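You operate a simulated robot arm through the tools that you are given. There is no shell and no other tool.

You run a simulated robot arm. Do the job below in one go: nothing can be reset, and whatever is moved stays where it is left.

## Task
Tuck the lead in, lay the black upper shell on and press the power bank shut.
Fine: keeper down before the shell goes on; table in for one full pull by the lever, out again after.

The check looks at the end state, three seconds after you hand in, the way a careful person would. Anything else that was tipped, shoved, dropped, spilled or broken makes it a failure.

## Robot
A 7-joint arm with a two-finger parallel gripper, fixed in place. Base frame: the origin is on the floor under the middle of its stand, x ahead of it, y to its left, z up; the work surface is at about z = 0.8. Units: m, degrees, N and s.
With the tool pointing down near the work surface it reaches from about 0.44 to 0.92 m from the base axis. Its first joint turns from -143.0 to 143.0 degrees. Payload 3 kg.
The TCP is the grasp point between the finger pads, 0.03 m short of the fingertips. In the tool frame z runs along the fingers and y along their closing line. The gripper opens to 0.094 m. The fingers are 0.028 m wide and 0.01 m thick; the gripper's body (0.05 by 0.096 m) begins 0.055 m behind the TCP.
Orientation is that of the tool frame in the base frame, as a unit quaternion [x, y, z, w]. With the fingers straight down and closing along the base's y, the tool's x points along the base's -x, its y along +y and its z along -z.

## Interface
- The arm moves only by the tool jog_arm. Its argument "increments" is a list of rows, each a list of 2 entries, a list of its own where there are three numbers: the shift along the tool's x, y, z in m, then the turn, a rotation vector about the tool's x, y, z in rad. In form: [[[dx, dy, dz], [wx, wy, wz]], ...]. A call has 1 to 20 rows; each row is the pose to reach, as a shift and turn from the pose commanded when the call began, along the tool's axes at that moment. "hand" is the gripper command, from -1 (fully open) to 1 (shut), values between in proportion, set as the call begins (left out, the last holds). A row lasts 0.2 s, in which the tool goes at most 0.05 m and 8.6 degrees; a call with a longer step from one row to the next is refused whole, and so is a gripper value outside its range. A pose out of reach is approached as far as the arm can. The call stops where the force on the tool passes 90 N (or 10 N more than at its start, if that is more) or the arm is blocked; 0.2 s more then pass. Each finger travels about 0.072 m/s and halts on what it meets, pressing with about 43 N; the grip force reading is that of the motor and also rises with nothing between the fingers. The clock runs only during rows and for 0.2 s after the last one: add rows that repeat a pose to give the fingers time. The reply holds the time, the measured pose of the TCP, the force on the tool along the base axes, the opening and the grip force, in the units named above and with some noise, with the torque about the TCP (base axes, N m) and any sound that the robot's microphone picked up.
- Cameras (640 x 400 px; columns grow to the right, rows downward): "scene" is fixed at [0.0479, 0.5, 1.5613]; the picture's right is [0.11, -0.99, 0.00], its down [-0.69, -0.08, -0.72] and it looks along [0.72, 0.08, -0.69] (base axes); focal length 308 px, centre (320, 200). "wrist" rides on the gripper at [0.076, 0.014, -0.103] in the tool frame; the picture's right is [-0.18, 0.98, 0.00], its down [-0.75, -0.14, -0.64] and it looks along [-0.63, -0.12, 0.77] (tool axes); focal length 243 px, centre (320, 200).
- grab_frame(camera): a new picture of that camera. The clock stands still meanwhile.
- pixel_to_xyz(camera, pixels): there is no depth. For up to 12 entries [column, row, z] of the newest picture of that camera ("zoom" is the newest enlarged one), the place [x, y] in the base frame at which the ray of that pixel passes the height z, good to about 0.002 m. The clock stands still meanwhile.
- zoom(camera, box): a new picture of the part [left, top, right, bottom] of that camera's present view, enlarged. The clock stands still meanwhile.
- hand_in(): hands the job in; it is judged then, once.

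Unless the task says otherwise, let go and move clear before handing in.

The tools are called after "Request:" by a JSON object that holds its "api" and its "payload". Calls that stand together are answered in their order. jog_arm: Moves the arm, as the interface text tells. Its arguments: {"type":"object","properties":{"increments":{"type":"array"},"hand":{"type":"number"}},"required":["increments"]} The other tools are called the same way: grab_frame (camera) takes a picture; pixel_to_xyz (camera, pixels) gives the place at which the rays of pixels pass given heights; zoom (camera, box) takes an enlarged picture of a part of a camera's view; hand_in () hands the job in.

At the start:

```text
t: 0.0
tcp_pos: [0.3542, 0.4185, 1.2676]
tool_rot: [0.0, 1.0, 0.0, 0.0]
wrist_force: [-0.1, 1.0, -1.1]
wrist_torque: [0.01, -0.02, 0.0]
grip_width: 0.094
gripper_force: 0.0
```

scene: 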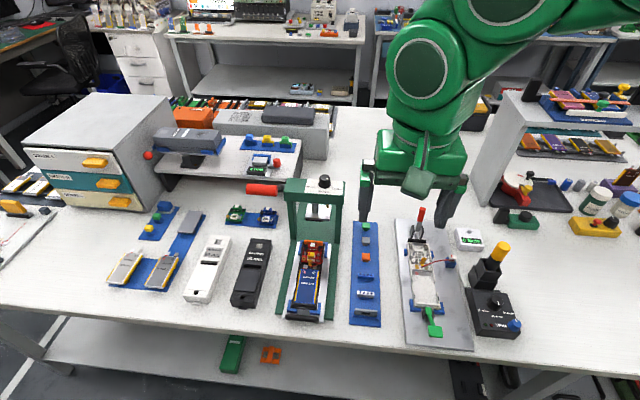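
wrist: 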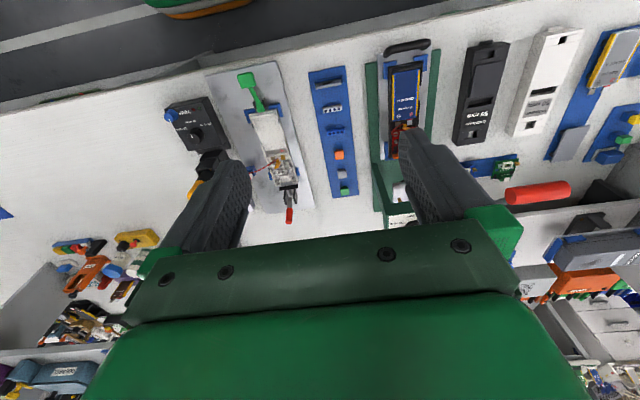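

The scene shows a fixture with a white/grey lower shell around (425,280), a green press with a table around (310,270), and a black shell at (250,272). I'll zoom in on each area before moving anything.

Request:
{"api": "zoom", "payload": {"camera": "scene", "box": [380, 190, 540, 360]}}

Request:
{"api": "zoom", "payload": {"camera": "scene", "box": [260, 165, 400, 340]}}

Request:
{"api": "zoom", "payload": {"camera": "scene", "box": [90, 170, 300, 320]}}

Request:
{"api": "zoom", "payload": {"camera": "wrist", "box": [200, 30, 460, 230]}}

```text
2.35 times, centred on (460, 275) of scene
```

zoom: 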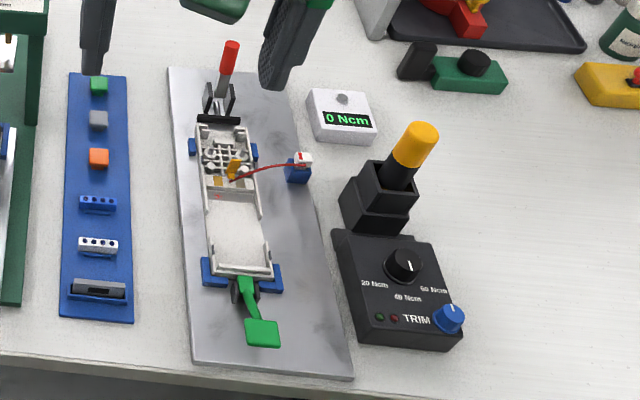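

```text
2.29 times, centred on (330, 252) of scene
```

zoom: 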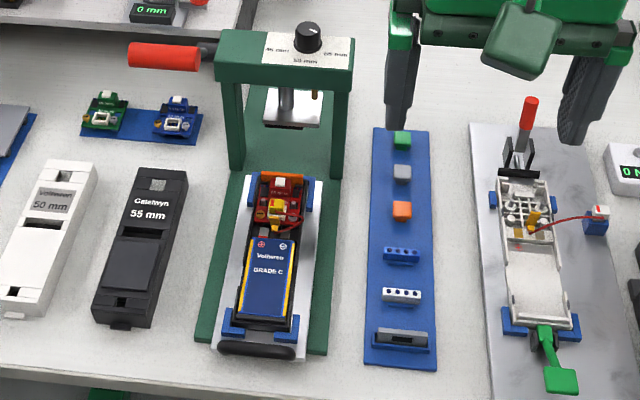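

```text
2.67 times, centred on (195, 245) of scene
```

zoom: 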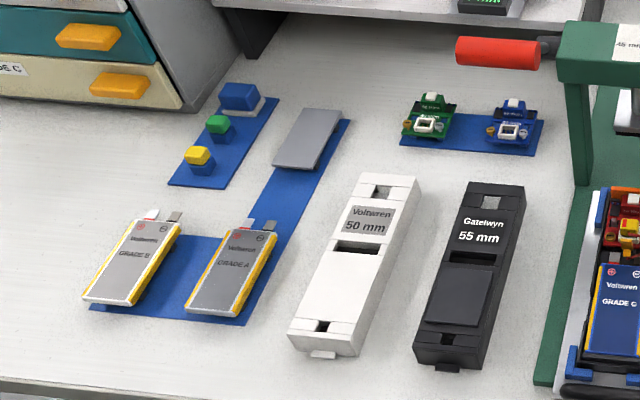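

```text
2.00 times, centred on (330, 130) of wrist
```

zoom: 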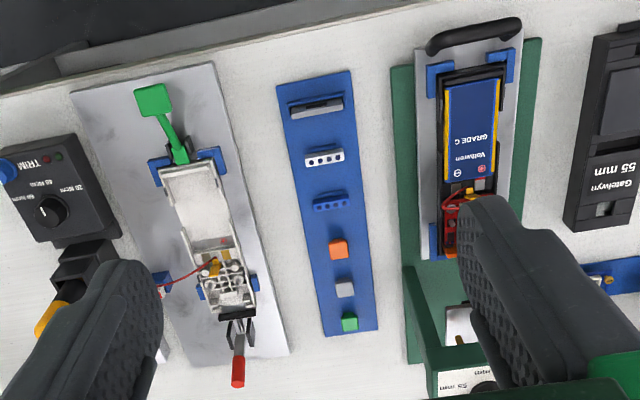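

The press holds a black lower shell with the red board, a "GRADE C" cell, a red lead and a yellow part. I need more detail on the lead, keeper, dial and lever, so I'll zoom in tighter.

Request:
{"api": "zoom", "payload": {"camera": "scene", "box": [275, 235, 345, 280]}}

Request:
{"api": "zoom", "payload": {"camera": "scene", "box": [280, 270, 350, 325]}}

Request:
{"api": "zoom", "payload": {"camera": "scene", "box": [235, 165, 355, 240]}}

Request:
{"api": "zoom", "payload": {"camera": "scene", "box": [220, 230, 285, 315]}}

Request:
{"api": "zoom", "payload": {"camera": "scene", "box": [225, 130, 305, 180]}}

```text
8.89 times, centred on (310, 258) of scene
```

zoom: 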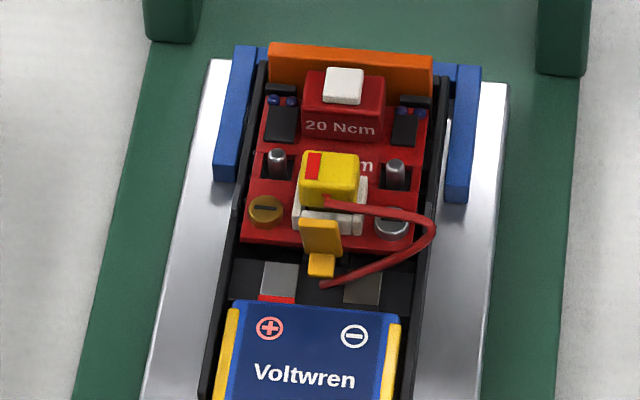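

```text
7.27 times, centred on (315, 298) of scene
```

zoom: 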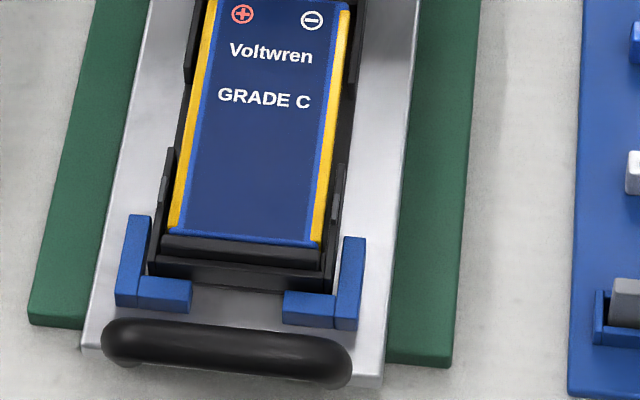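

```text
5.33 times, centred on (295, 202) of scene
```

zoom: 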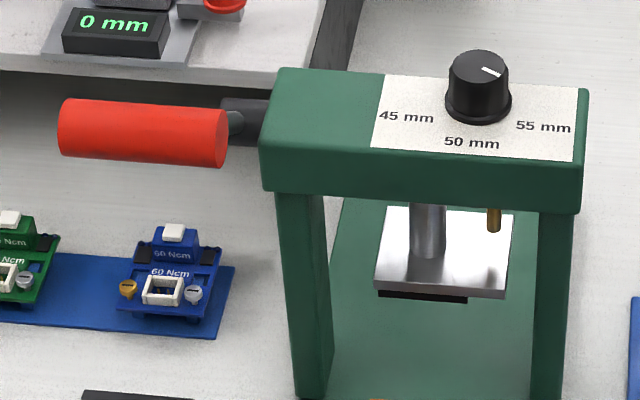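

```text
4.71 times, centred on (252, 272) of scene
```

zoom: 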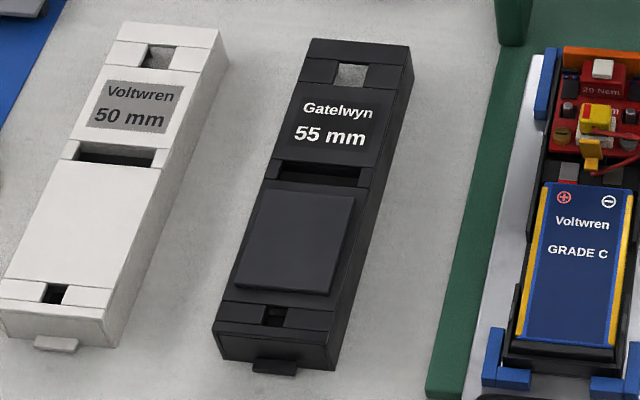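

```text
8.00 times, centred on (265, 155) of scene
```

zoom: 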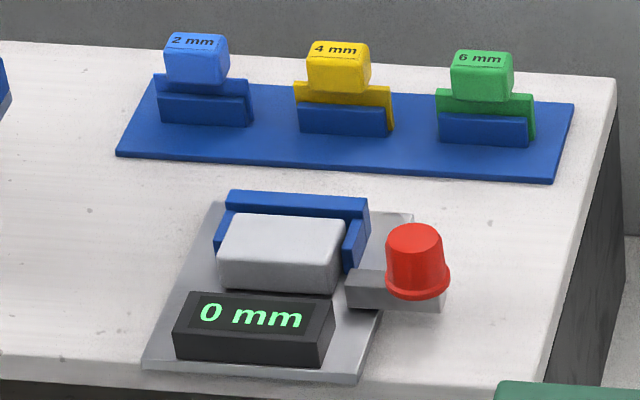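

The dial's white tick at zoom (492,72) seems to point right, toward "55 mm", which matches the black shell's marking. The lead loops out over the lower shell's right wall, and the yellow keeper stands upright. I'll get coordinates for the key points.

Request:
{"api": "pixel_to_xyz", "payload": {"camera": "scene", "pixels": [[312, 255, 0.83], [311, 262, 0.83], [322, 258, 0.83], [305, 319, 0.81], [330, 320, 0.8], [289, 305, 0.82], [324, 302, 0.82], [325, 183, 0.99], [248, 190, 0.95], [276, 190, 0.95], [237, 305, 0.82], [268, 242, 0.82]]}}

Request:
{"api": "pixel_to_xyz", "payload": {"camera": "scene", "pixels": [[294, 235, 0.8], [340, 235, 0.8], [287, 182, 1.0], [343, 183, 1.0], [245, 189, 1.0], [278, 190, 1.0], [298, 218, 0.9], [285, 318, 0.8], [332, 322, 0.8], [253, 272, 0.82], [232, 303, 0.8], [260, 307, 0.8]]}}

```text
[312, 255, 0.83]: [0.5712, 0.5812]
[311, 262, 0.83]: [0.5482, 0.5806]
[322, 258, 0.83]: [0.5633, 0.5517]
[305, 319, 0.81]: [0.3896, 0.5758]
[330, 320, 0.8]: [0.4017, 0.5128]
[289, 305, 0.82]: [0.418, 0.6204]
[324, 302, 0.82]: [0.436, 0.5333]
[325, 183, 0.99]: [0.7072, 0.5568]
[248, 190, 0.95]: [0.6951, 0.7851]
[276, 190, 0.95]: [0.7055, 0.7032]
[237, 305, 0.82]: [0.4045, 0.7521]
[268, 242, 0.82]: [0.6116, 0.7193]
```

```text
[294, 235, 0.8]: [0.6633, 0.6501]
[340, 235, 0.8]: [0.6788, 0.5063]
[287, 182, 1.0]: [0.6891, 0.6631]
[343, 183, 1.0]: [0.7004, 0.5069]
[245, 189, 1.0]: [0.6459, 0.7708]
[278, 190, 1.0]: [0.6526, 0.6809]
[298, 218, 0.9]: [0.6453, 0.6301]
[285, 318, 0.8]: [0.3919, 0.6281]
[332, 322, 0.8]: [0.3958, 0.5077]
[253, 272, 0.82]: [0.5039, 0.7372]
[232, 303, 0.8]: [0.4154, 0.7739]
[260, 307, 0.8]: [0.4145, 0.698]
```

Head sits around (0.69, 0.58), the table front at x≈0.39, and the black shell centre near (0.50, 0.74). I'll bring the wrist camera closer above the table, well clear of the press.

Request:
{"api": "jog_arm", "payload": {"increments": [[[0, 0.033, 0.02], [0, 0, 0]], [[0, 0.066, 0.045], [0, 0, 0]], [[0, 0.1, 0.07], [0, 0, 0]], [[0, 0.133, 0.1], [0, 0, 0]], [[0, 0.166, 0.13], [0, 0, 0]], [[0, 0.2, 0.16], [0, 0, 0]], [[0, 0.2, 0.17], [0, 0, 0]]]}}

Request:
{"api": "grab_frame", "payload": {"camera": "wrist"}}

Request:
{"api": "grab_frame", "payload": {"camera": "scene"}}

```text
t: 1.6
tcp_pos: [0.3557, 0.6194, 1.0957]
tool_rot: [0.0, 1.0, 0.001, -0.001]
wrist_force: [0.0, 0.1, -0.1]
wrist_torque: [0.02, 0.01, 0.01]
grip_width: 0.0939
gripper_force: 0.0
```

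```text
taken
```

wrist: 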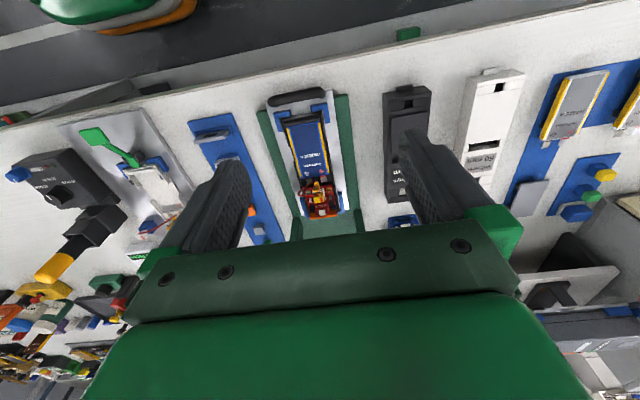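

```text
taken
```

scene: 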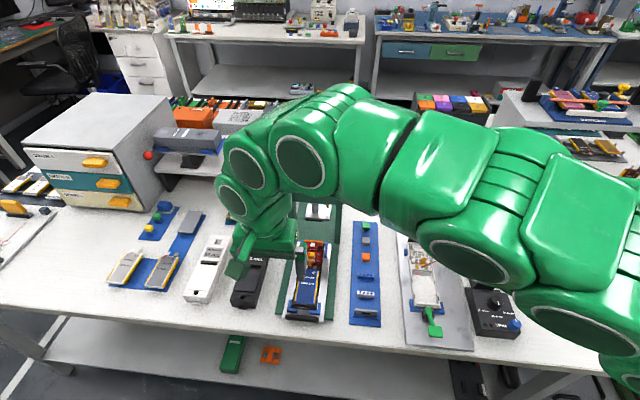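

The wrist view now shows the table centred near (312,155), with the press head hidden behind the gripper. I'll zoom in on the lower shell.

Request:
{"api": "zoom", "payload": {"camera": "wrist", "box": [260, 80, 370, 240]}}

Request:
{"api": "zoom", "payload": {"camera": "wrist", "box": [290, 165, 350, 225]}}

Request:
{"api": "zoom", "payload": {"camera": "scene", "box": [285, 235, 335, 270]}}

```text
2.50 times, centred on (315, 160) of wrist
```

zoom: 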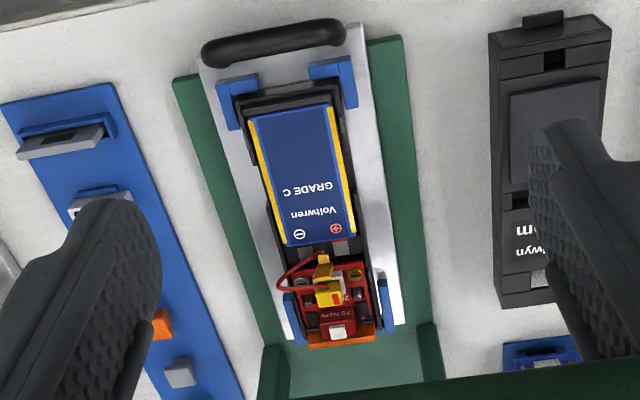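

```text
6.67 times, centred on (320, 195) of wrist
```

zoom: 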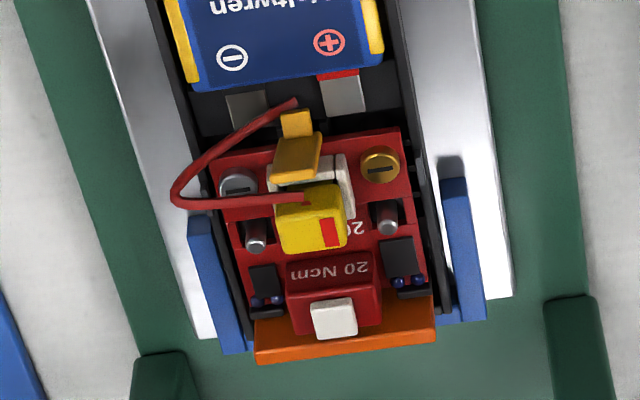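

```text
11.43 times, centred on (310, 252) of scene
```

zoom: 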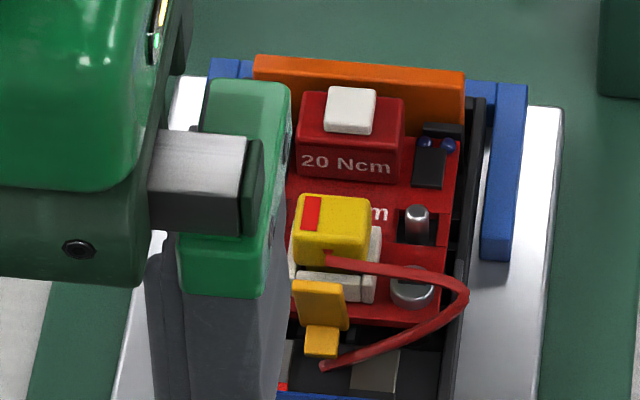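

The lead leaves the plug, bows over the right wall (wrist zoom (175,195)) and comes back to a free end near (295,103). The keeper's plate stands upright at (297,150). I'll go lower for an accurate close-up.

Request:
{"api": "jog_arm", "payload": {"increments": [[[-0.03, -0.005, 0.04], [0, 0, 0]], [[-0.06, -0.01, 0.075], [0, 0, 0]], [[-0.09, -0.015, 0.11], [0, 0, 0]], [[-0.1, -0.02, 0.14], [0, 0, 0]], [[-0.1, -0.02, 0.15], [0, 0, 0]]]}}

Request:
{"api": "grab_frame", "payload": {"camera": "wrist"}}

Request:
{"api": "zoom", "payload": {"camera": "wrist", "box": [240, 100, 400, 240]}}

```text
refused: row 1 steps farther than a row can; nothing moved
```

```text
taken
```

wrist: 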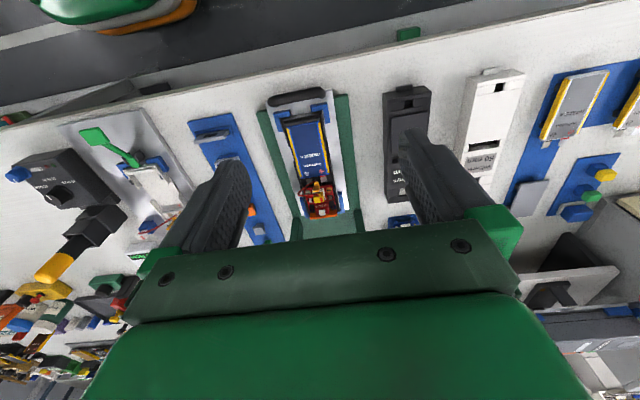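

```text
2.86 times, centred on (320, 170) of wrist
```

zoom: 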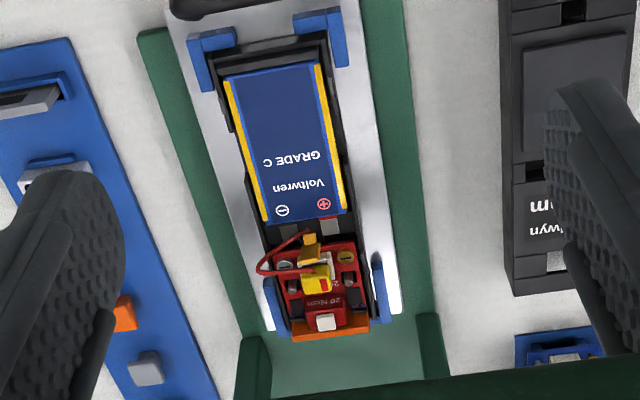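

The first row was too long (0.0502 m) and the call was refused, so nothing moved. I'll repeat it with smaller steps.

Request:
{"api": "jog_arm", "payload": {"increments": [[[-0.02, -0.004, 0.03], [0, 0, 0]], [[-0.04, -0.008, 0.06], [0, 0, 0]], [[-0.06, -0.012, 0.09], [0, 0, 0]], [[-0.08, -0.016, 0.12], [0, 0, 0]], [[-0.1, -0.02, 0.15], [0, 0, 0]], [[-0.1, -0.02, 0.15], [0, 0, 0]]]}}

Request:
{"api": "grab_frame", "payload": {"camera": "wrist"}}

Request:
{"api": "zoom", "payload": {"camera": "wrist", "box": [250, 130, 390, 240]}}

```text
t: 3.0
tcp_pos: [0.4565, 0.6, 0.9462]
tool_rot: [0.0, 1.0, 0.0, 0.001]
wrist_force: [0.4, 0.4, -0.4]
wrist_torque: [0.01, -0.01, -0.03]
grip_width: 0.0941
gripper_force: 0.0
```

```text
taken
```

wrist: 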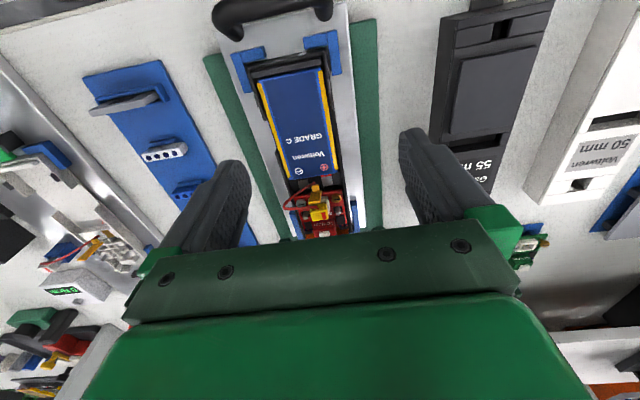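

```text
3.64 times, centred on (320, 185) of wrist
```

zoom: 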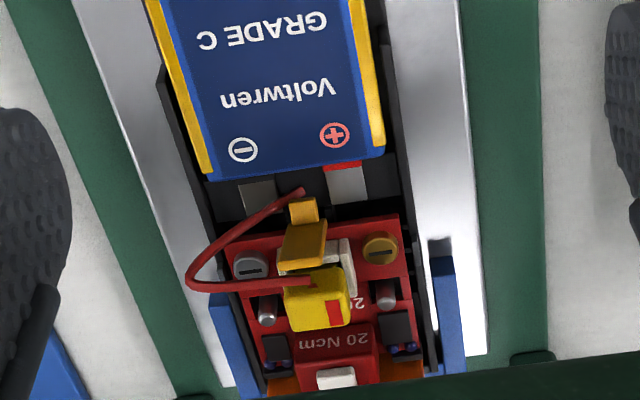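

The close view shows the lead's outer bend at zoom (188,285), its free end at (303,190) and the keeper plate around (303,243). I'll take rays at two heights to triangulate these against the scene view.

Request:
{"api": "pixel_to_xyz", "payload": {"camera": "zoom", "pixels": [[188, 285, 0.82], [188, 285, 0.86], [303, 190, 0.82], [303, 190, 0.86], [302, 265, 0.82], [302, 265, 0.86], [303, 222, 0.82], [303, 222, 0.86], [315, 283, 0.82], [315, 283, 0.86], [318, 330, 0.82], [318, 330, 0.86]]}}

Request:
{"api": "pixel_to_xyz", "payload": {"camera": "scene", "pixels": [[322.9, 260.1, 0.82], [322.9, 260.1, 0.86], [310.3, 266.6, 0.82], [310.3, 266.6, 0.86], [309.8, 259.3, 0.82], [309.8, 259.3, 0.86], [310.3, 262.8, 0.82], [310.3, 262.8, 0.86], [310.9, 256.8, 0.82], [310.9, 256.8, 0.86]]}}

Request:
{"api": "pixel_to_xyz", "payload": {"camera": "zoom", "pixels": [[208, 175, 0.82], [208, 175, 0.84], [385, 150, 0.82], [385, 150, 0.84], [232, 400, 0.8], [440, 380, 0.8], [162, 80, 0.82], [265, 370, 0.82], [230, 290, 0.82], [415, 290, 0.82], [380, 248, 0.83], [250, 265, 0.83]]}}

```text
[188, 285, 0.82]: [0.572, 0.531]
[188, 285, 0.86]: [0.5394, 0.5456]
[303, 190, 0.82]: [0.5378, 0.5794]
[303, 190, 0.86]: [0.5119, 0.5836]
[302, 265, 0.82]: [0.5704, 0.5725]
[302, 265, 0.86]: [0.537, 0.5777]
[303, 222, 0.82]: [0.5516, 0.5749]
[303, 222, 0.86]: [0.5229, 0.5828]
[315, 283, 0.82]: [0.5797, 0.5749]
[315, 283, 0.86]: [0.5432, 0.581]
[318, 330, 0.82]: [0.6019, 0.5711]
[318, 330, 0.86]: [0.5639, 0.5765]
```

```text
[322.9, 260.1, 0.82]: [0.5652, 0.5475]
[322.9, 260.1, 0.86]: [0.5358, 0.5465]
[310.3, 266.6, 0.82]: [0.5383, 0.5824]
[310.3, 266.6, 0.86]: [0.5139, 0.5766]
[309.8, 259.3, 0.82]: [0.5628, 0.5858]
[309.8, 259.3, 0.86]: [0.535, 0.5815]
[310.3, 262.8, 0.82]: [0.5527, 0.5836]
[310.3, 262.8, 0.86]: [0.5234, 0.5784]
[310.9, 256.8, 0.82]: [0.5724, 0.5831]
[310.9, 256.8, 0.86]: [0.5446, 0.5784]
```

```text
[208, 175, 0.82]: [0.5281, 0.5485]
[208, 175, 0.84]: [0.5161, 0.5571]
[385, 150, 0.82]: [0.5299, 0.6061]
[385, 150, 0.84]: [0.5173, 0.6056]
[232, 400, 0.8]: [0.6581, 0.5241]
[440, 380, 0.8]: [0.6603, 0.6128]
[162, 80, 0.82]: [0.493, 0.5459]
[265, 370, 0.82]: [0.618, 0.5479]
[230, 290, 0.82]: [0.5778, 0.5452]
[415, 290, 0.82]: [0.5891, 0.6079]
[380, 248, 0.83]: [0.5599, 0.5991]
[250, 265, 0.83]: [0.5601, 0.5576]
```

Triangulation is too coarse so far: the lead bend comes out at z≈0.86 and the keeper top at z≈0.87. I'll turn the wrist 90° to look along +y from the right side, for a profile of the lead and keeper.

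Request:
{"api": "jog_arm", "payload": {"increments": [[[-0.007, -0.0093, -0.01], [0, 0, -0.1309]], [[-0.014, -0.0186, -0.015], [0, 0, -0.2618]], [[-0.021, -0.0279, -0.015], [0, 0, -0.3927]], [[-0.028, -0.0372, -0.015], [0, 0, -0.5236]], [[-0.035, -0.0465, -0.015], [0, 0, -0.6545]], [[-0.042, -0.0558, -0.015], [0, 0, -0.7854]], [[-0.049, -0.0651, -0.015], [0, 0, -0.9163]], [[-0.056, -0.0744, -0.015], [0, 0, -1.0472]], [[-0.063, -0.0837, -0.015], [0, 0, -1.1781]], [[-0.07, -0.093, -0.015], [0, 0, -1.309]], [[-0.077, -0.1023, -0.015], [0, 0, -1.4399]], [[-0.0835, -0.1115, -0.015], [0, 0, -1.5708]], [[-0.0835, -0.1115, -0.015], [0, 0, -1.5708]]]}}

Request:
{"api": "grab_frame", "payload": {"camera": "wrist"}}

Request:
{"api": "grab_frame", "payload": {"camera": "scene"}}

```text
t: 5.8
tcp_pos: [0.5384, 0.4869, 0.961]
tool_rot: [0.708, -0.706, 0.0, 0.001]
wrist_force: [-0.1, -1.1, -0.3]
wrist_torque: [0.0, 0.05, 0.0]
grip_width: 0.0941
gripper_force: 0.1
```

```text
taken
```

wrist: 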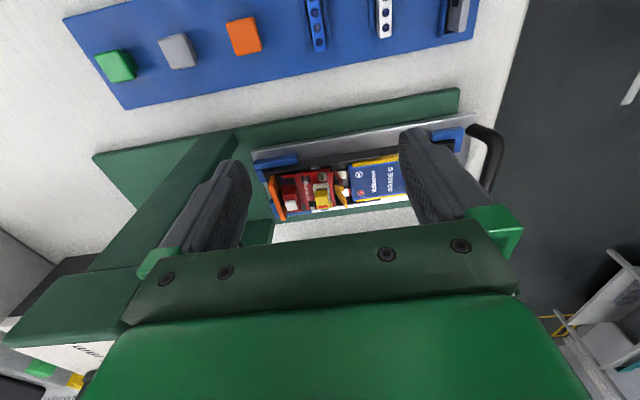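

```text
taken
```

scene: 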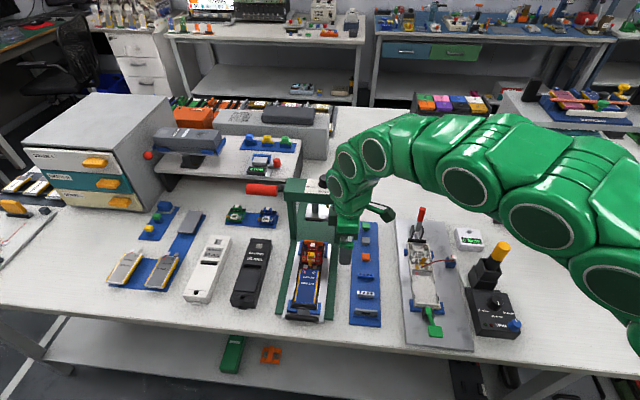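

The side view works: the board and keeper sit at about (320,190) between the fingers. I'll zoom there.

Request:
{"api": "zoom", "payload": {"camera": "wrist", "box": [250, 150, 410, 230]}}

Request:
{"api": "zoom", "payload": {"camera": "wrist", "box": [290, 160, 370, 220]}}

```text
4.00 times, centred on (330, 190) of wrist
```

zoom: 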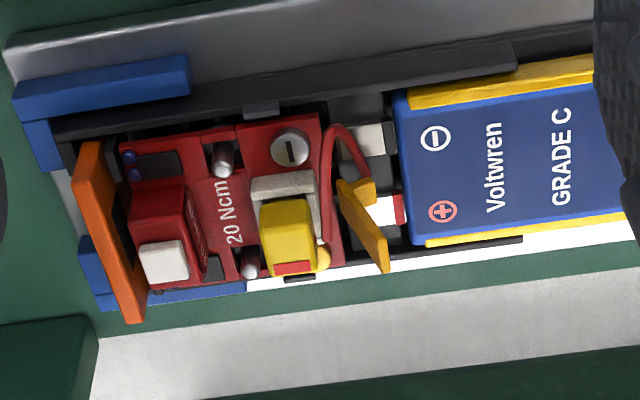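

```text
6.67 times, centred on (330, 190) of wrist
```

zoom: 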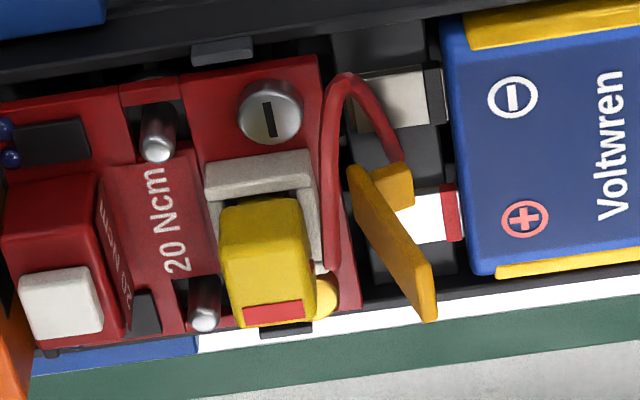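

In profile, the keeper's plate leans toward -x from its foot at zoom (400,180) up to (430,315). The lead's loop peaks at (345,82). I'll triangulate with these pixels and look at the other station's keeper for comparison.

Request:
{"api": "pixel_to_xyz", "payload": {"camera": "zoom", "pixels": [[345, 78, 0.82], [345, 78, 0.86], [400, 170, 0.82], [400, 170, 0.86], [430, 318, 0.82], [430, 318, 0.86], [355, 172, 0.82], [355, 172, 0.86], [330, 270, 0.82], [330, 270, 0.86], [250, 300, 0.82], [250, 300, 0.86]]}}

Request:
{"api": "zoom", "payload": {"camera": "scene", "box": [395, 230, 465, 285]}}

Request:
{"api": "zoom", "payload": {"camera": "scene", "box": [285, 230, 335, 275]}}

```text
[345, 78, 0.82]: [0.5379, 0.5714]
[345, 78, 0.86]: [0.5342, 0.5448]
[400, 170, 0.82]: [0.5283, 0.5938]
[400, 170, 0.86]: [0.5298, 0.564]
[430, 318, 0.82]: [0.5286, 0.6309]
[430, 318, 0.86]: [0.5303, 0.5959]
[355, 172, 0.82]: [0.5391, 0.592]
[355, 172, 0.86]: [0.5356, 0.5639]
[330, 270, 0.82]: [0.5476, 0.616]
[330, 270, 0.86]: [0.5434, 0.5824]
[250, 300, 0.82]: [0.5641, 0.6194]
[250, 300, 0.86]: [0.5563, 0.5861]
```

```text
7.27 times, centred on (430, 258) of scene
```

zoom: 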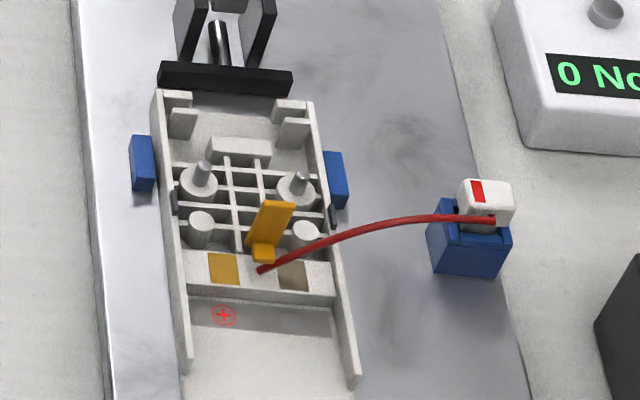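

```text
8.89 times, centred on (310, 252) of scene
```

zoom: 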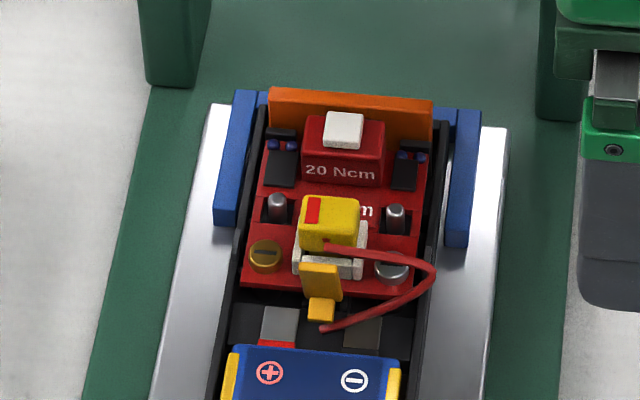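

The geometry so far: lead bend ≈ (0.534,0.545,0.86), keeper base ≈ (0.537,0.58,0.843), keeper top ≈ (0.529,0.582,0.871). I'll tilt the wrist 25° for a flatter profile, so I can see which way the keeper folds and how high the walls are.

Request:
{"api": "jog_arm", "payload": {"increments": [[[0.004, 0.003, 0.012], [0, -0.09, 0]], [[0.008, 0.005, 0.024], [0, -0.18, 0]], [[0.012, 0.007, 0.036], [0, -0.27, 0]], [[0.015, 0.009, 0.048], [0, -0.36, 0]], [[0.017, 0.01, 0.06], [0, -0.436, 0]], [[0.017, 0.01, 0.06], [0, -0.436, 0]]]}}

Request:
{"api": "grab_frame", "payload": {"camera": "wrist"}}

Request:
{"api": "zoom", "payload": {"camera": "wrist", "box": [250, 150, 410, 230]}}

```text
t: 7.2
tcp_pos: [0.5284, 0.4711, 0.8987]
tool_rot: [-0.69, 0.691, 0.153, 0.153]
wrist_force: [0.1, 0.4, 0.4]
wrist_torque: [0.01, 0.02, -0.03]
grip_width: 0.0941
gripper_force: 0.1
```

```text
taken
```

wrist: 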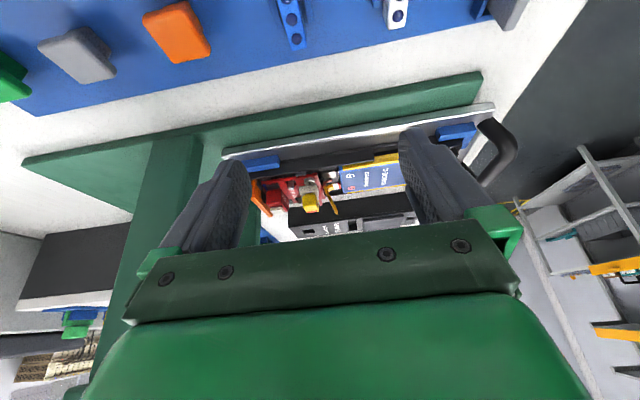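

```text
4.00 times, centred on (330, 190) of wrist
```

zoom: 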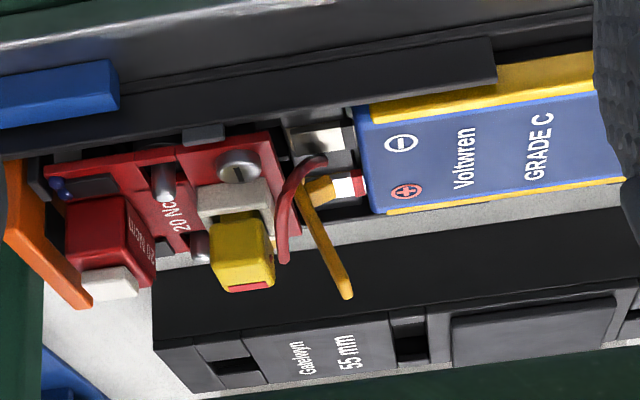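

This profile, upside down, shows the keeper as a thin plate rising from its foot at zoom (307,190) to (347,297). It leans about 19° toward the cell (-x) with the plug behind it, so it should fold down toward -x. I'll triangulate the wall top, cell top, lead and keeper.

Request:
{"api": "pixel_to_xyz", "payload": {"camera": "zoom", "pixels": [[320, 158, 0.82], [320, 158, 0.86], [347, 297, 0.84], [347, 297, 0.88], [303, 195, 0.82], [303, 195, 0.86], [285, 262, 0.84], [285, 262, 0.88], [240, 292, 0.84], [240, 292, 0.88], [360, 108, 0.82], [360, 108, 0.86]]}}

Request:
{"api": "pixel_to_xyz", "payload": {"camera": "zoom", "pixels": [[388, 213, 0.82], [388, 213, 0.86], [372, 125, 0.82], [372, 125, 0.86], [320, 110, 0.82], [320, 110, 0.86], [495, 82, 0.82], [495, 82, 0.86], [280, 262, 0.86], [290, 165, 0.86], [158, 345, 0.82], [190, 390, 0.82]]}}

Request:
{"api": "zoom", "payload": {"camera": "wrist", "box": [305, 165, 355, 205]}}

```text
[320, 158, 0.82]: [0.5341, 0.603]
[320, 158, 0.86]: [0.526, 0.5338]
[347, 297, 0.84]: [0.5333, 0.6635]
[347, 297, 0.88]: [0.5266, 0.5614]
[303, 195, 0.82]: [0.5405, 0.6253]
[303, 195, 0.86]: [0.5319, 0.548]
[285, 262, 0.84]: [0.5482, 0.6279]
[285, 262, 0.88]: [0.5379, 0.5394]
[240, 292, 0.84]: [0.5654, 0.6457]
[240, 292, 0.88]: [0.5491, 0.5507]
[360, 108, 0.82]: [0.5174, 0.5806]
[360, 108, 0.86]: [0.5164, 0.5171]
```

```text
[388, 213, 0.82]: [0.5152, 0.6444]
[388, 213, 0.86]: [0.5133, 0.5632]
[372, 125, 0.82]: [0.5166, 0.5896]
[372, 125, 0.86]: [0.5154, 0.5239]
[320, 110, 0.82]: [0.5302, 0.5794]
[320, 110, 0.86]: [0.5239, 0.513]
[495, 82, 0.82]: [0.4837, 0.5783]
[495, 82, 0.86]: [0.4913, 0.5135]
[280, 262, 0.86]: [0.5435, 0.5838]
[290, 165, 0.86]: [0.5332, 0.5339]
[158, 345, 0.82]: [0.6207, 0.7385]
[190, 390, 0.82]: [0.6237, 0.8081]
```

```text
10.00 times, centred on (330, 185) of wrist
```

zoom: 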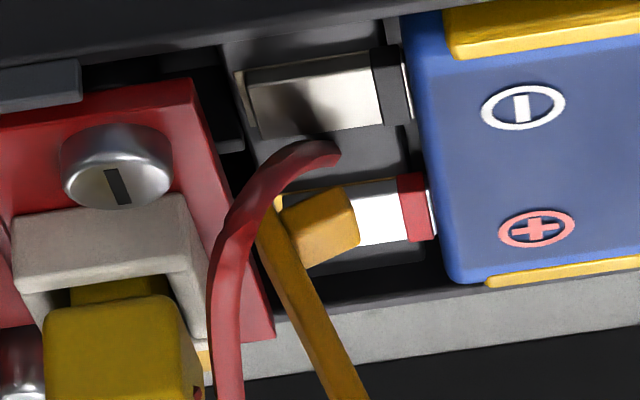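

Triangulated heights: wall top ≈0.840, cell top ≈0.84, plug top ≈0.868, lead bend ≈(0.534,0.545,0.860), lead anchor ≈(0.531,0.58,0.833). I'll level the tool and shut the fingers outside the right wall, ready to push the lead inward.

Request:
{"api": "jog_arm", "payload": {"hand": 1, "increments": [[[-0.0045, -0.0011, 0], [0, 0.09, 0]], [[-0.009, -0.0022, 0], [0, 0.18, 0]], [[-0.0135, -0.0034, 0], [0, 0.27, 0]], [[-0.018, -0.0045, 0], [0, 0.36, 0]], [[-0.0223, -0.0056, -0.0006], [0, 0.436, 0]], [[-0.0223, -0.0056, -0.0006], [0, 0.436, 0]]]}}

Request:
{"api": "grab_frame", "payload": {"camera": "wrist"}}

Request:
{"api": "zoom", "payload": {"camera": "wrist", "box": [250, 140, 410, 240]}}

```text
t: 8.6
tcp_pos: [0.535, 0.49, 0.9107]
tool_rot: [-0.707, 0.707, -0.001, 0.0]
wrist_force: [0.6, 0.4, 0.4]
wrist_torque: [-0.02, -0.02, -0.02]
grip_width: 0.0
gripper_force: 33.5
```

```text
taken
```

wrist: 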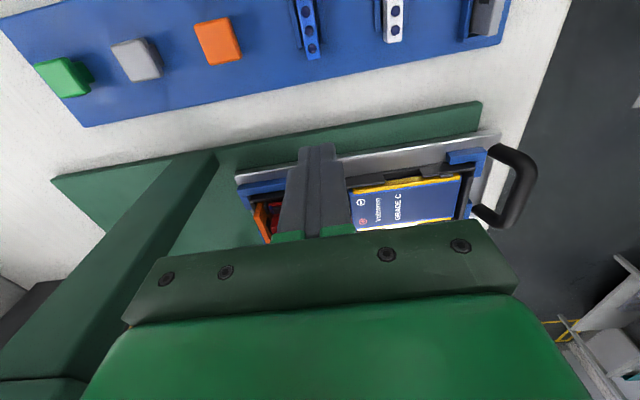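

```text
4.00 times, centred on (330, 190) of wrist
```

zoom: 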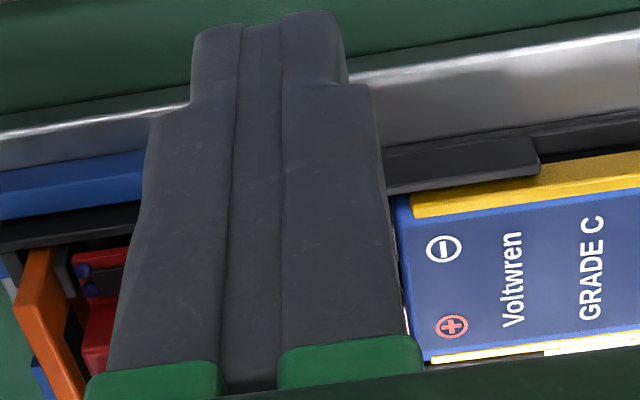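

The fingers are shut and outside the right wall. I'll lower the tips to z≈0.848, just above the wall top, and push slowly in +y while watching the forces.

Request:
{"api": "jog_arm", "payload": {"increments": [[[0, 0, 0.015], [0, 0, 0]], [[0, 0, 0.033], [0, 0, 0]], [[-0.015, 0, 0.033], [0, 0, 0]], [[-0.027, 0, 0.033], [0, 0, 0]], [[-0.035, 0, 0.033], [0, 0, 0]], [[-0.042, 0, 0.033], [0, 0, 0]], [[-0.048, 0, 0.033], [0, 0, 0]], [[-0.053, 0, 0.033], [0, 0, 0]], [[-0.053, 0, 0.033], [0, 0, 0]]]}}

Request:
{"api": "grab_frame", "payload": {"camera": "wrist"}}

Request:
{"api": "zoom", "payload": {"camera": "scene", "box": [275, 225, 355, 285]}}

Request:
{"api": "zoom", "payload": {"camera": "wrist", "box": [270, 150, 390, 240]}}

```text
t: 10.6
tcp_pos: [0.5337, 0.5434, 0.8768]
tool_rot: [-0.706, 0.708, 0.0, -0.001]
wrist_force: [0.3, 0.5, 0.3]
wrist_torque: [0.01, 0.0, 0.02]
grip_width: 0.0
gripper_force: 32.6
```

```text
taken
```

wrist: 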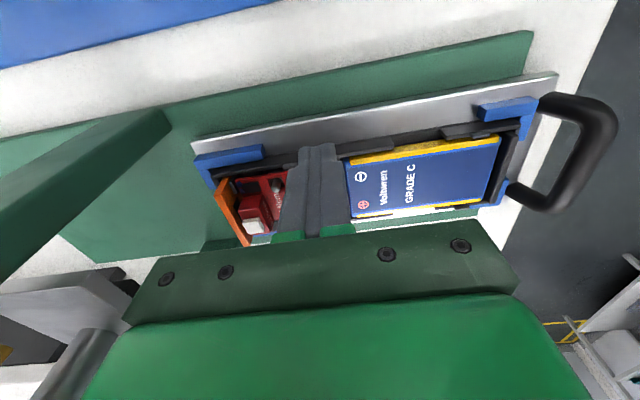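

```text
6.67 times, centred on (315, 255) of scene
```

zoom: 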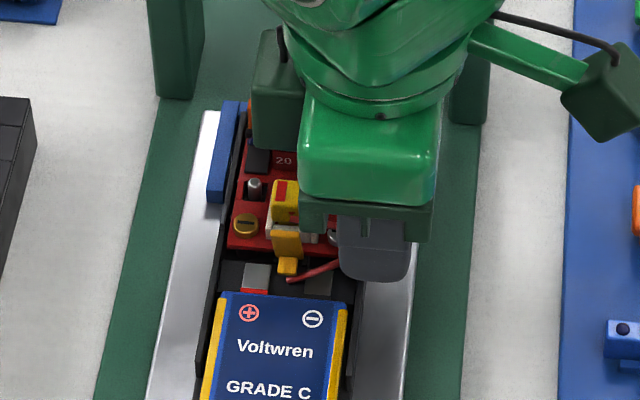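

```text
4.44 times, centred on (330, 195) of wrist
```

zoom: 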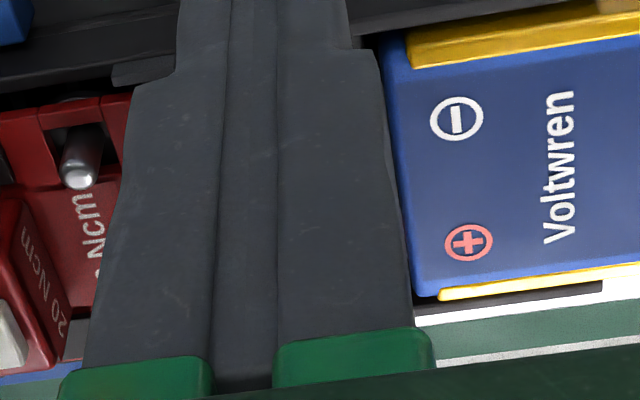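

No contact force yet, and the finger hides the bend in the scene zoom at (340,265). I'll push about 9 mm further, then back off to see whether the lead stays in.

Request:
{"api": "jog_arm", "payload": {"increments": [[[-0.004, 0, 0], [0, 0, 0]], [[-0.009, 0, 0], [0, 0, 0]], [[-0.009, 0, 0], [0, 0, 0]]]}}

Request:
{"api": "zoom", "payload": {"camera": "scene", "box": [285, 235, 345, 280]}}

Request:
{"api": "jog_arm", "payload": {"increments": [[[0.03, 0, 0], [0, 0, 0]], [[0.06, 0, 0], [0, 0, 0]], [[0.07, 0, -0.03], [0, 0, 0]], [[0.07, 0, -0.06], [0, 0, 0]], [[0.07, 0, -0.06], [0, 0, 0]]]}}

Request:
{"api": "zoom", "payload": {"camera": "scene", "box": [285, 235, 345, 280]}}

Request:
{"api": "zoom", "payload": {"camera": "wrist", "box": [250, 140, 410, 240]}}

```text
t: 11.4
tcp_pos: [0.5328, 0.5536, 0.877]
tool_rot: [0.708, -0.706, 0.0, 0.0]
wrist_force: [1.1, 0.5, -0.7]
wrist_torque: [-0.01, 0.03, -0.01]
grip_width: 0.0
gripper_force: 32.9
```

```text
8.89 times, centred on (315, 258) of scene
```

zoom: 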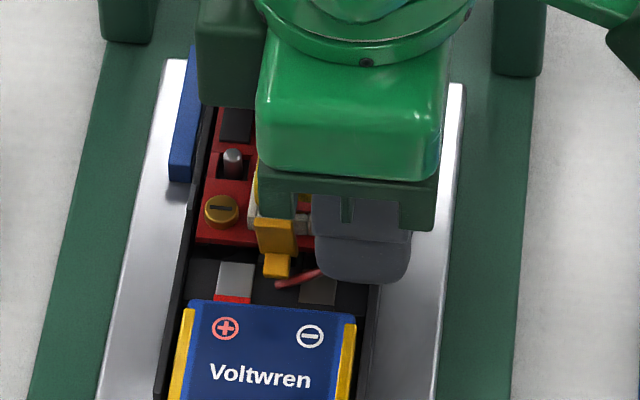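

```text
t: 12.6
tcp_pos: [0.5351, 0.4831, 0.9385]
tool_rot: [-0.707, 0.707, 0.001, -0.001]
wrist_force: [0.4, 0.0, -0.1]
wrist_torque: [0.01, -0.02, 0.0]
grip_width: 0.0
gripper_force: 33.4
```

```text
8.89 times, centred on (315, 258) of scene
```

zoom: 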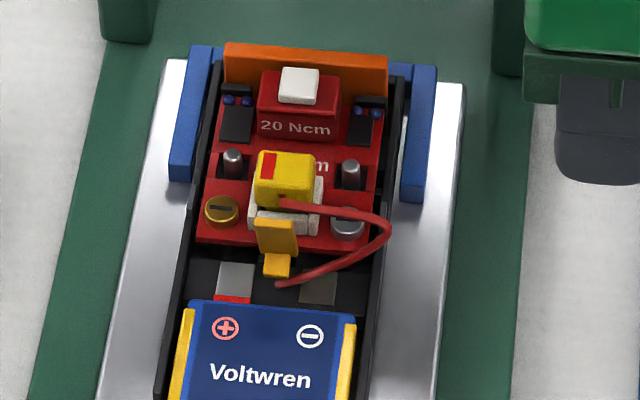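

```text
4.00 times, centred on (330, 190) of wrist
```

zoom: 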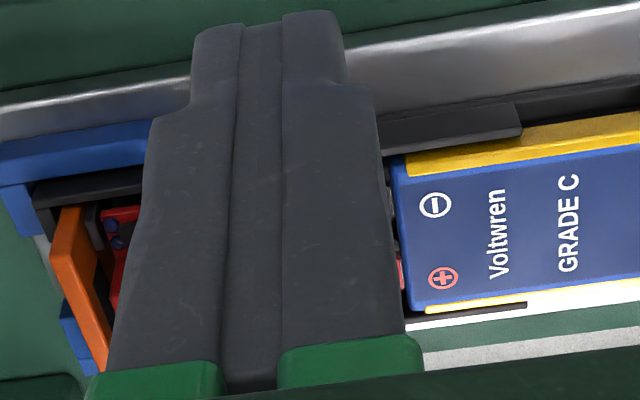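

The lead is back where it started: bend at scene zoom (390,230), same pixel as before. It either springs back or was never touched. I'll return to the original yaw so the wrist camera can see the lead from the front while I push.

Request:
{"api": "jog_arm", "payload": {"increments": [[[-0.003, 0, 0], [0, 0, 0.1309]], [[-0.006, 0.001, 0], [0, 0, 0.2618]], [[-0.009, 0.001, 0], [0, 0, 0.3927]], [[-0.012, 0.002, 0], [0, 0, 0.5236]], [[-0.015, 0.002, 0], [0, 0, 0.6545]], [[-0.018, 0.003, 0], [0, 0, 0.7854]], [[-0.02, 0.003, 0], [0, 0, 0.9163]], [[-0.022, 0.003, 0], [0, 0, 1.0472]], [[-0.024, 0.004, 0], [0, 0, 1.1781]], [[-0.026, 0.004, 0.01], [0, 0, 1.309]], [[-0.028, 0.005, 0.02], [0, 0, 1.4399]], [[-0.03, 0.005, 0.03], [0, 0, 1.5708]], [[-0.03, 0.005, 0.03], [0, 0, 1.5708]]]}}

Request:
{"api": "grab_frame", "payload": {"camera": "wrist"}}

Request:
{"api": "zoom", "payload": {"camera": "wrist", "box": [260, 130, 420, 240]}}

```text
t: 15.4
tcp_pos: [0.5283, 0.5126, 0.9077]
tool_rot: [0.0, 1.0, 0.0, 0.001]
wrist_force: [-0.3, 0.3, 0.6]
wrist_torque: [0.01, 0.01, 0.0]
grip_width: 0.0
gripper_force: 32.5
```

```text
taken
```

wrist: 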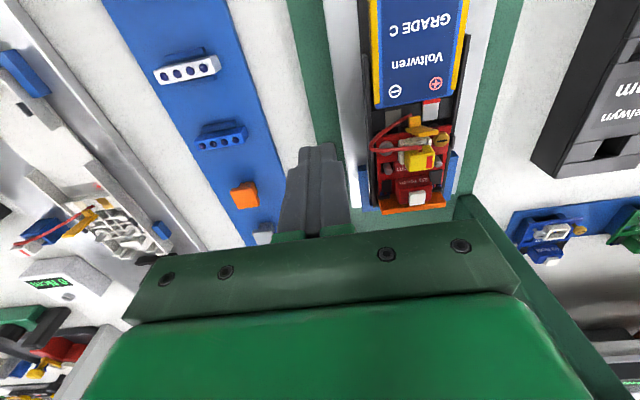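

```text
3.64 times, centred on (340, 185) of wrist
```

zoom: 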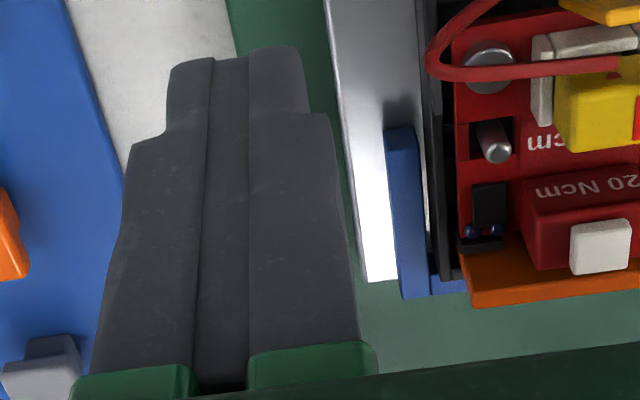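

I now have a clear view of the lead bend at zoom (430,60), right of the shut fingers. I'll lower to tip z≈0.847 and push in +y to bring the face to y≈0.558, then look.

Request:
{"api": "jog_arm", "payload": {"increments": [[[0, 0, 0.015], [0, 0, 0]], [[0, 0, 0.031], [0, 0, 0]], [[0, 0.01, 0.031], [0, 0, 0]], [[0, 0.018, 0.031], [0, 0, 0]], [[0, 0.025, 0.031], [0, 0, 0]], [[0, 0.031, 0.031], [0, 0, 0]], [[0, 0.036, 0.031], [0, 0, 0]], [[0, 0.036, 0.031], [0, 0, 0]]]}}

Request:
{"api": "grab_frame", "payload": {"camera": "wrist"}}

Request:
{"api": "zoom", "payload": {"camera": "wrist", "box": [270, 100, 410, 220]}}

```text
t: 17.2
tcp_pos: [0.5303, 0.5488, 0.8782]
tool_rot: [0.0, 1.0, -0.001, -0.001]
wrist_force: [0.5, 0.7, -1.0]
wrist_torque: [0.0, 0.01, 0.02]
grip_width: 0.0
gripper_force: 32.5
```

```text
taken
```

wrist: 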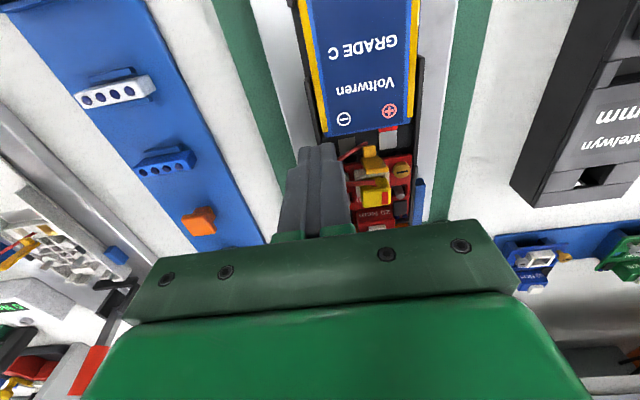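

```text
3.33 times, centred on (340, 160) of wrist
```

zoom: 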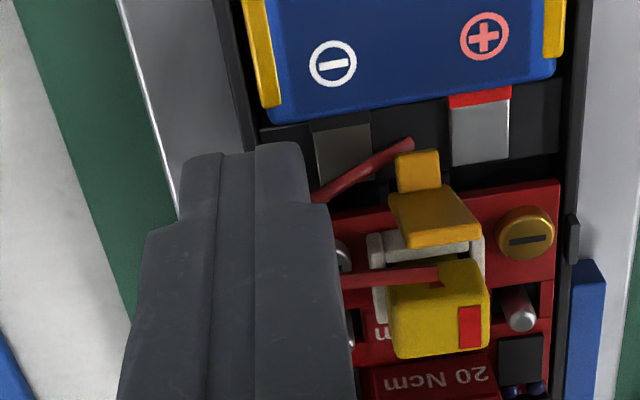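

The strands at zoom (345,280) and (315,195) go behind the finger without obvious deformation. I'll push another 8 mm to see whether they deform or pass through.

Request:
{"api": "jog_arm", "payload": {"increments": [[[0, 0.004, 0], [0, 0, 0]], [[0, 0.008, 0], [0, 0, 0]], [[0, 0.008, 0], [0, 0, 0]]]}}

Request:
{"api": "zoom", "payload": {"camera": "wrist", "box": [290, 110, 400, 210]}}

Request:
{"api": "zoom", "payload": {"camera": "scene", "box": [285, 235, 345, 280]}}

```text
t: 18.0
tcp_pos: [0.5292, 0.557, 0.8764]
tool_rot: [-0.001, 1.0, 0.0, 0.0]
wrist_force: [-0.3, 0.5, -0.1]
wrist_torque: [0.04, -0.01, -0.02]
grip_width: 0.0
gripper_force: 32.9
```

```text
4.00 times, centred on (345, 160) of wrist
```

zoom: 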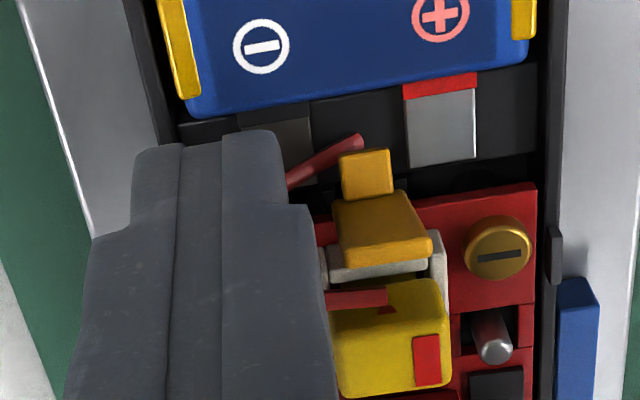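

```text
8.89 times, centred on (315, 258) of scene
```

zoom: 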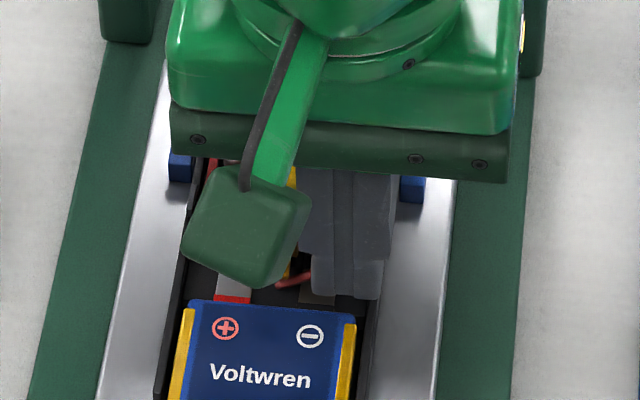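

The strands stay straight and run into the finger, with no force, so the shut finger passes through the lead without moving it. I'll check whether the lead responds to being gripped instead: lift, open about 30 mm, straddle the bend and close.

Request:
{"api": "jog_arm", "payload": {"hand": 0.36, "increments": [[[0, -0.006, -0.02], [0, 0, 0]], [[0.003, -0.012, -0.04], [0, 0, 0]], [[0.003, -0.012, -0.04], [0, 0, 0]], [[0.003, -0.012, -0.04], [0, 0, 0]]]}}

Request:
{"api": "jog_arm", "payload": {"increments": [[[0, 0, 0.02], [0, 0, 0]], [[0, 0, 0.038], [0, 0, 0]], [[0, 0, 0.038], [0, 0, 0]]]}}

Request:
{"api": "zoom", "payload": {"camera": "wrist", "box": [260, 100, 420, 220]}}

```text
t: 19.0
tcp_pos: [0.5273, 0.5459, 0.9173]
tool_rot: [0.0, 1.0, 0.0, -0.001]
wrist_force: [-1.0, 0.0, 0.7]
wrist_torque: [0.0, -0.02, -0.01]
grip_width: 0.0299
gripper_force: 0.2
```

```text
t: 19.8
tcp_pos: [0.5258, 0.5447, 0.8791]
tool_rot: [-0.001, 1.0, 0.0, 0.0]
wrist_force: [-0.4, -0.9, -0.3]
wrist_torque: [0.01, -0.02, 0.0]
grip_width: 0.0301
gripper_force: 0.0
```

```text
3.33 times, centred on (340, 160) of wrist
```

zoom: 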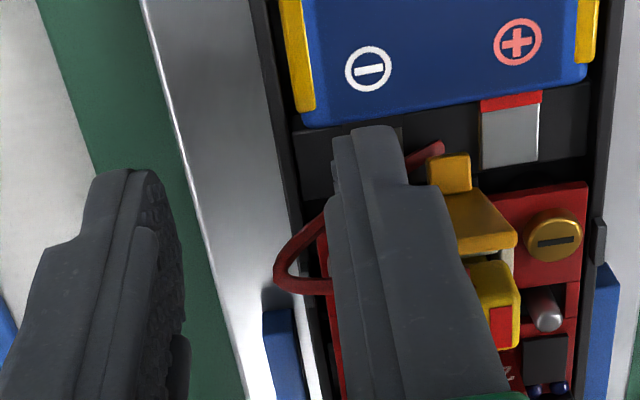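

The bend at zoom (278,275) sits between the two fingers. I'll close on it and read the grip width.

Request:
{"api": "jog_arm", "payload": {"hand": 1, "increments": [[[0, 0, 0], [0, 0, 0]], [[0, 0, 0], [0, 0, 0]], [[0, 0, 0], [0, 0, 0]]]}}

Request:
{"api": "zoom", "payload": {"camera": "wrist", "box": [260, 100, 420, 220]}}

```text
t: 20.6
tcp_pos: [0.5251, 0.545, 0.8796]
tool_rot: [0.0, 1.0, 0.0, 0.001]
wrist_force: [0.5, 0.3, -0.6]
wrist_torque: [-0.02, -0.02, -0.01]
grip_width: 0.0
gripper_force: 33.6
```

```text
3.33 times, centred on (340, 160) of wrist
```

zoom: 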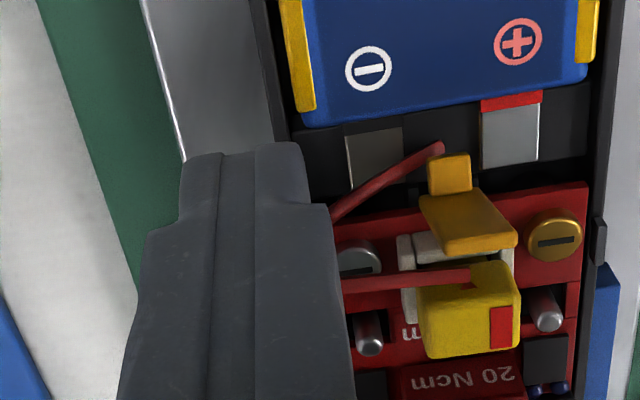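

The grip closed to 0.0, so the lead isn't a solid body to the fingers. I'll lift slightly to see whether it follows, then go to the keeper.

Request:
{"api": "jog_arm", "payload": {"increments": [[[0, 0, -0.02], [0, 0, 0]], [[0, 0, -0.04], [0, 0, 0]], [[0, 0, -0.04], [0, 0, 0]]]}}

Request:
{"api": "zoom", "payload": {"camera": "wrist", "box": [260, 100, 420, 220]}}

```text
t: 21.4
tcp_pos: [0.5259, 0.5436, 0.919]
tool_rot: [0.0, 1.0, -0.001, 0.0]
wrist_force: [0.1, -0.2, 0.7]
wrist_torque: [0.01, 0.02, 0.02]
grip_width: 0.0001
gripper_force: 33.1
```

```text
3.33 times, centred on (340, 160) of wrist
```

zoom: 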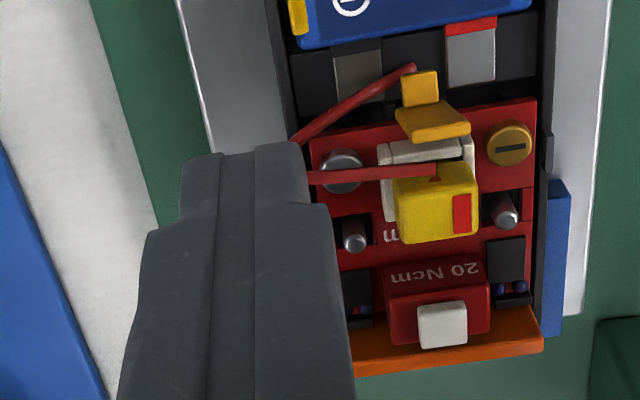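

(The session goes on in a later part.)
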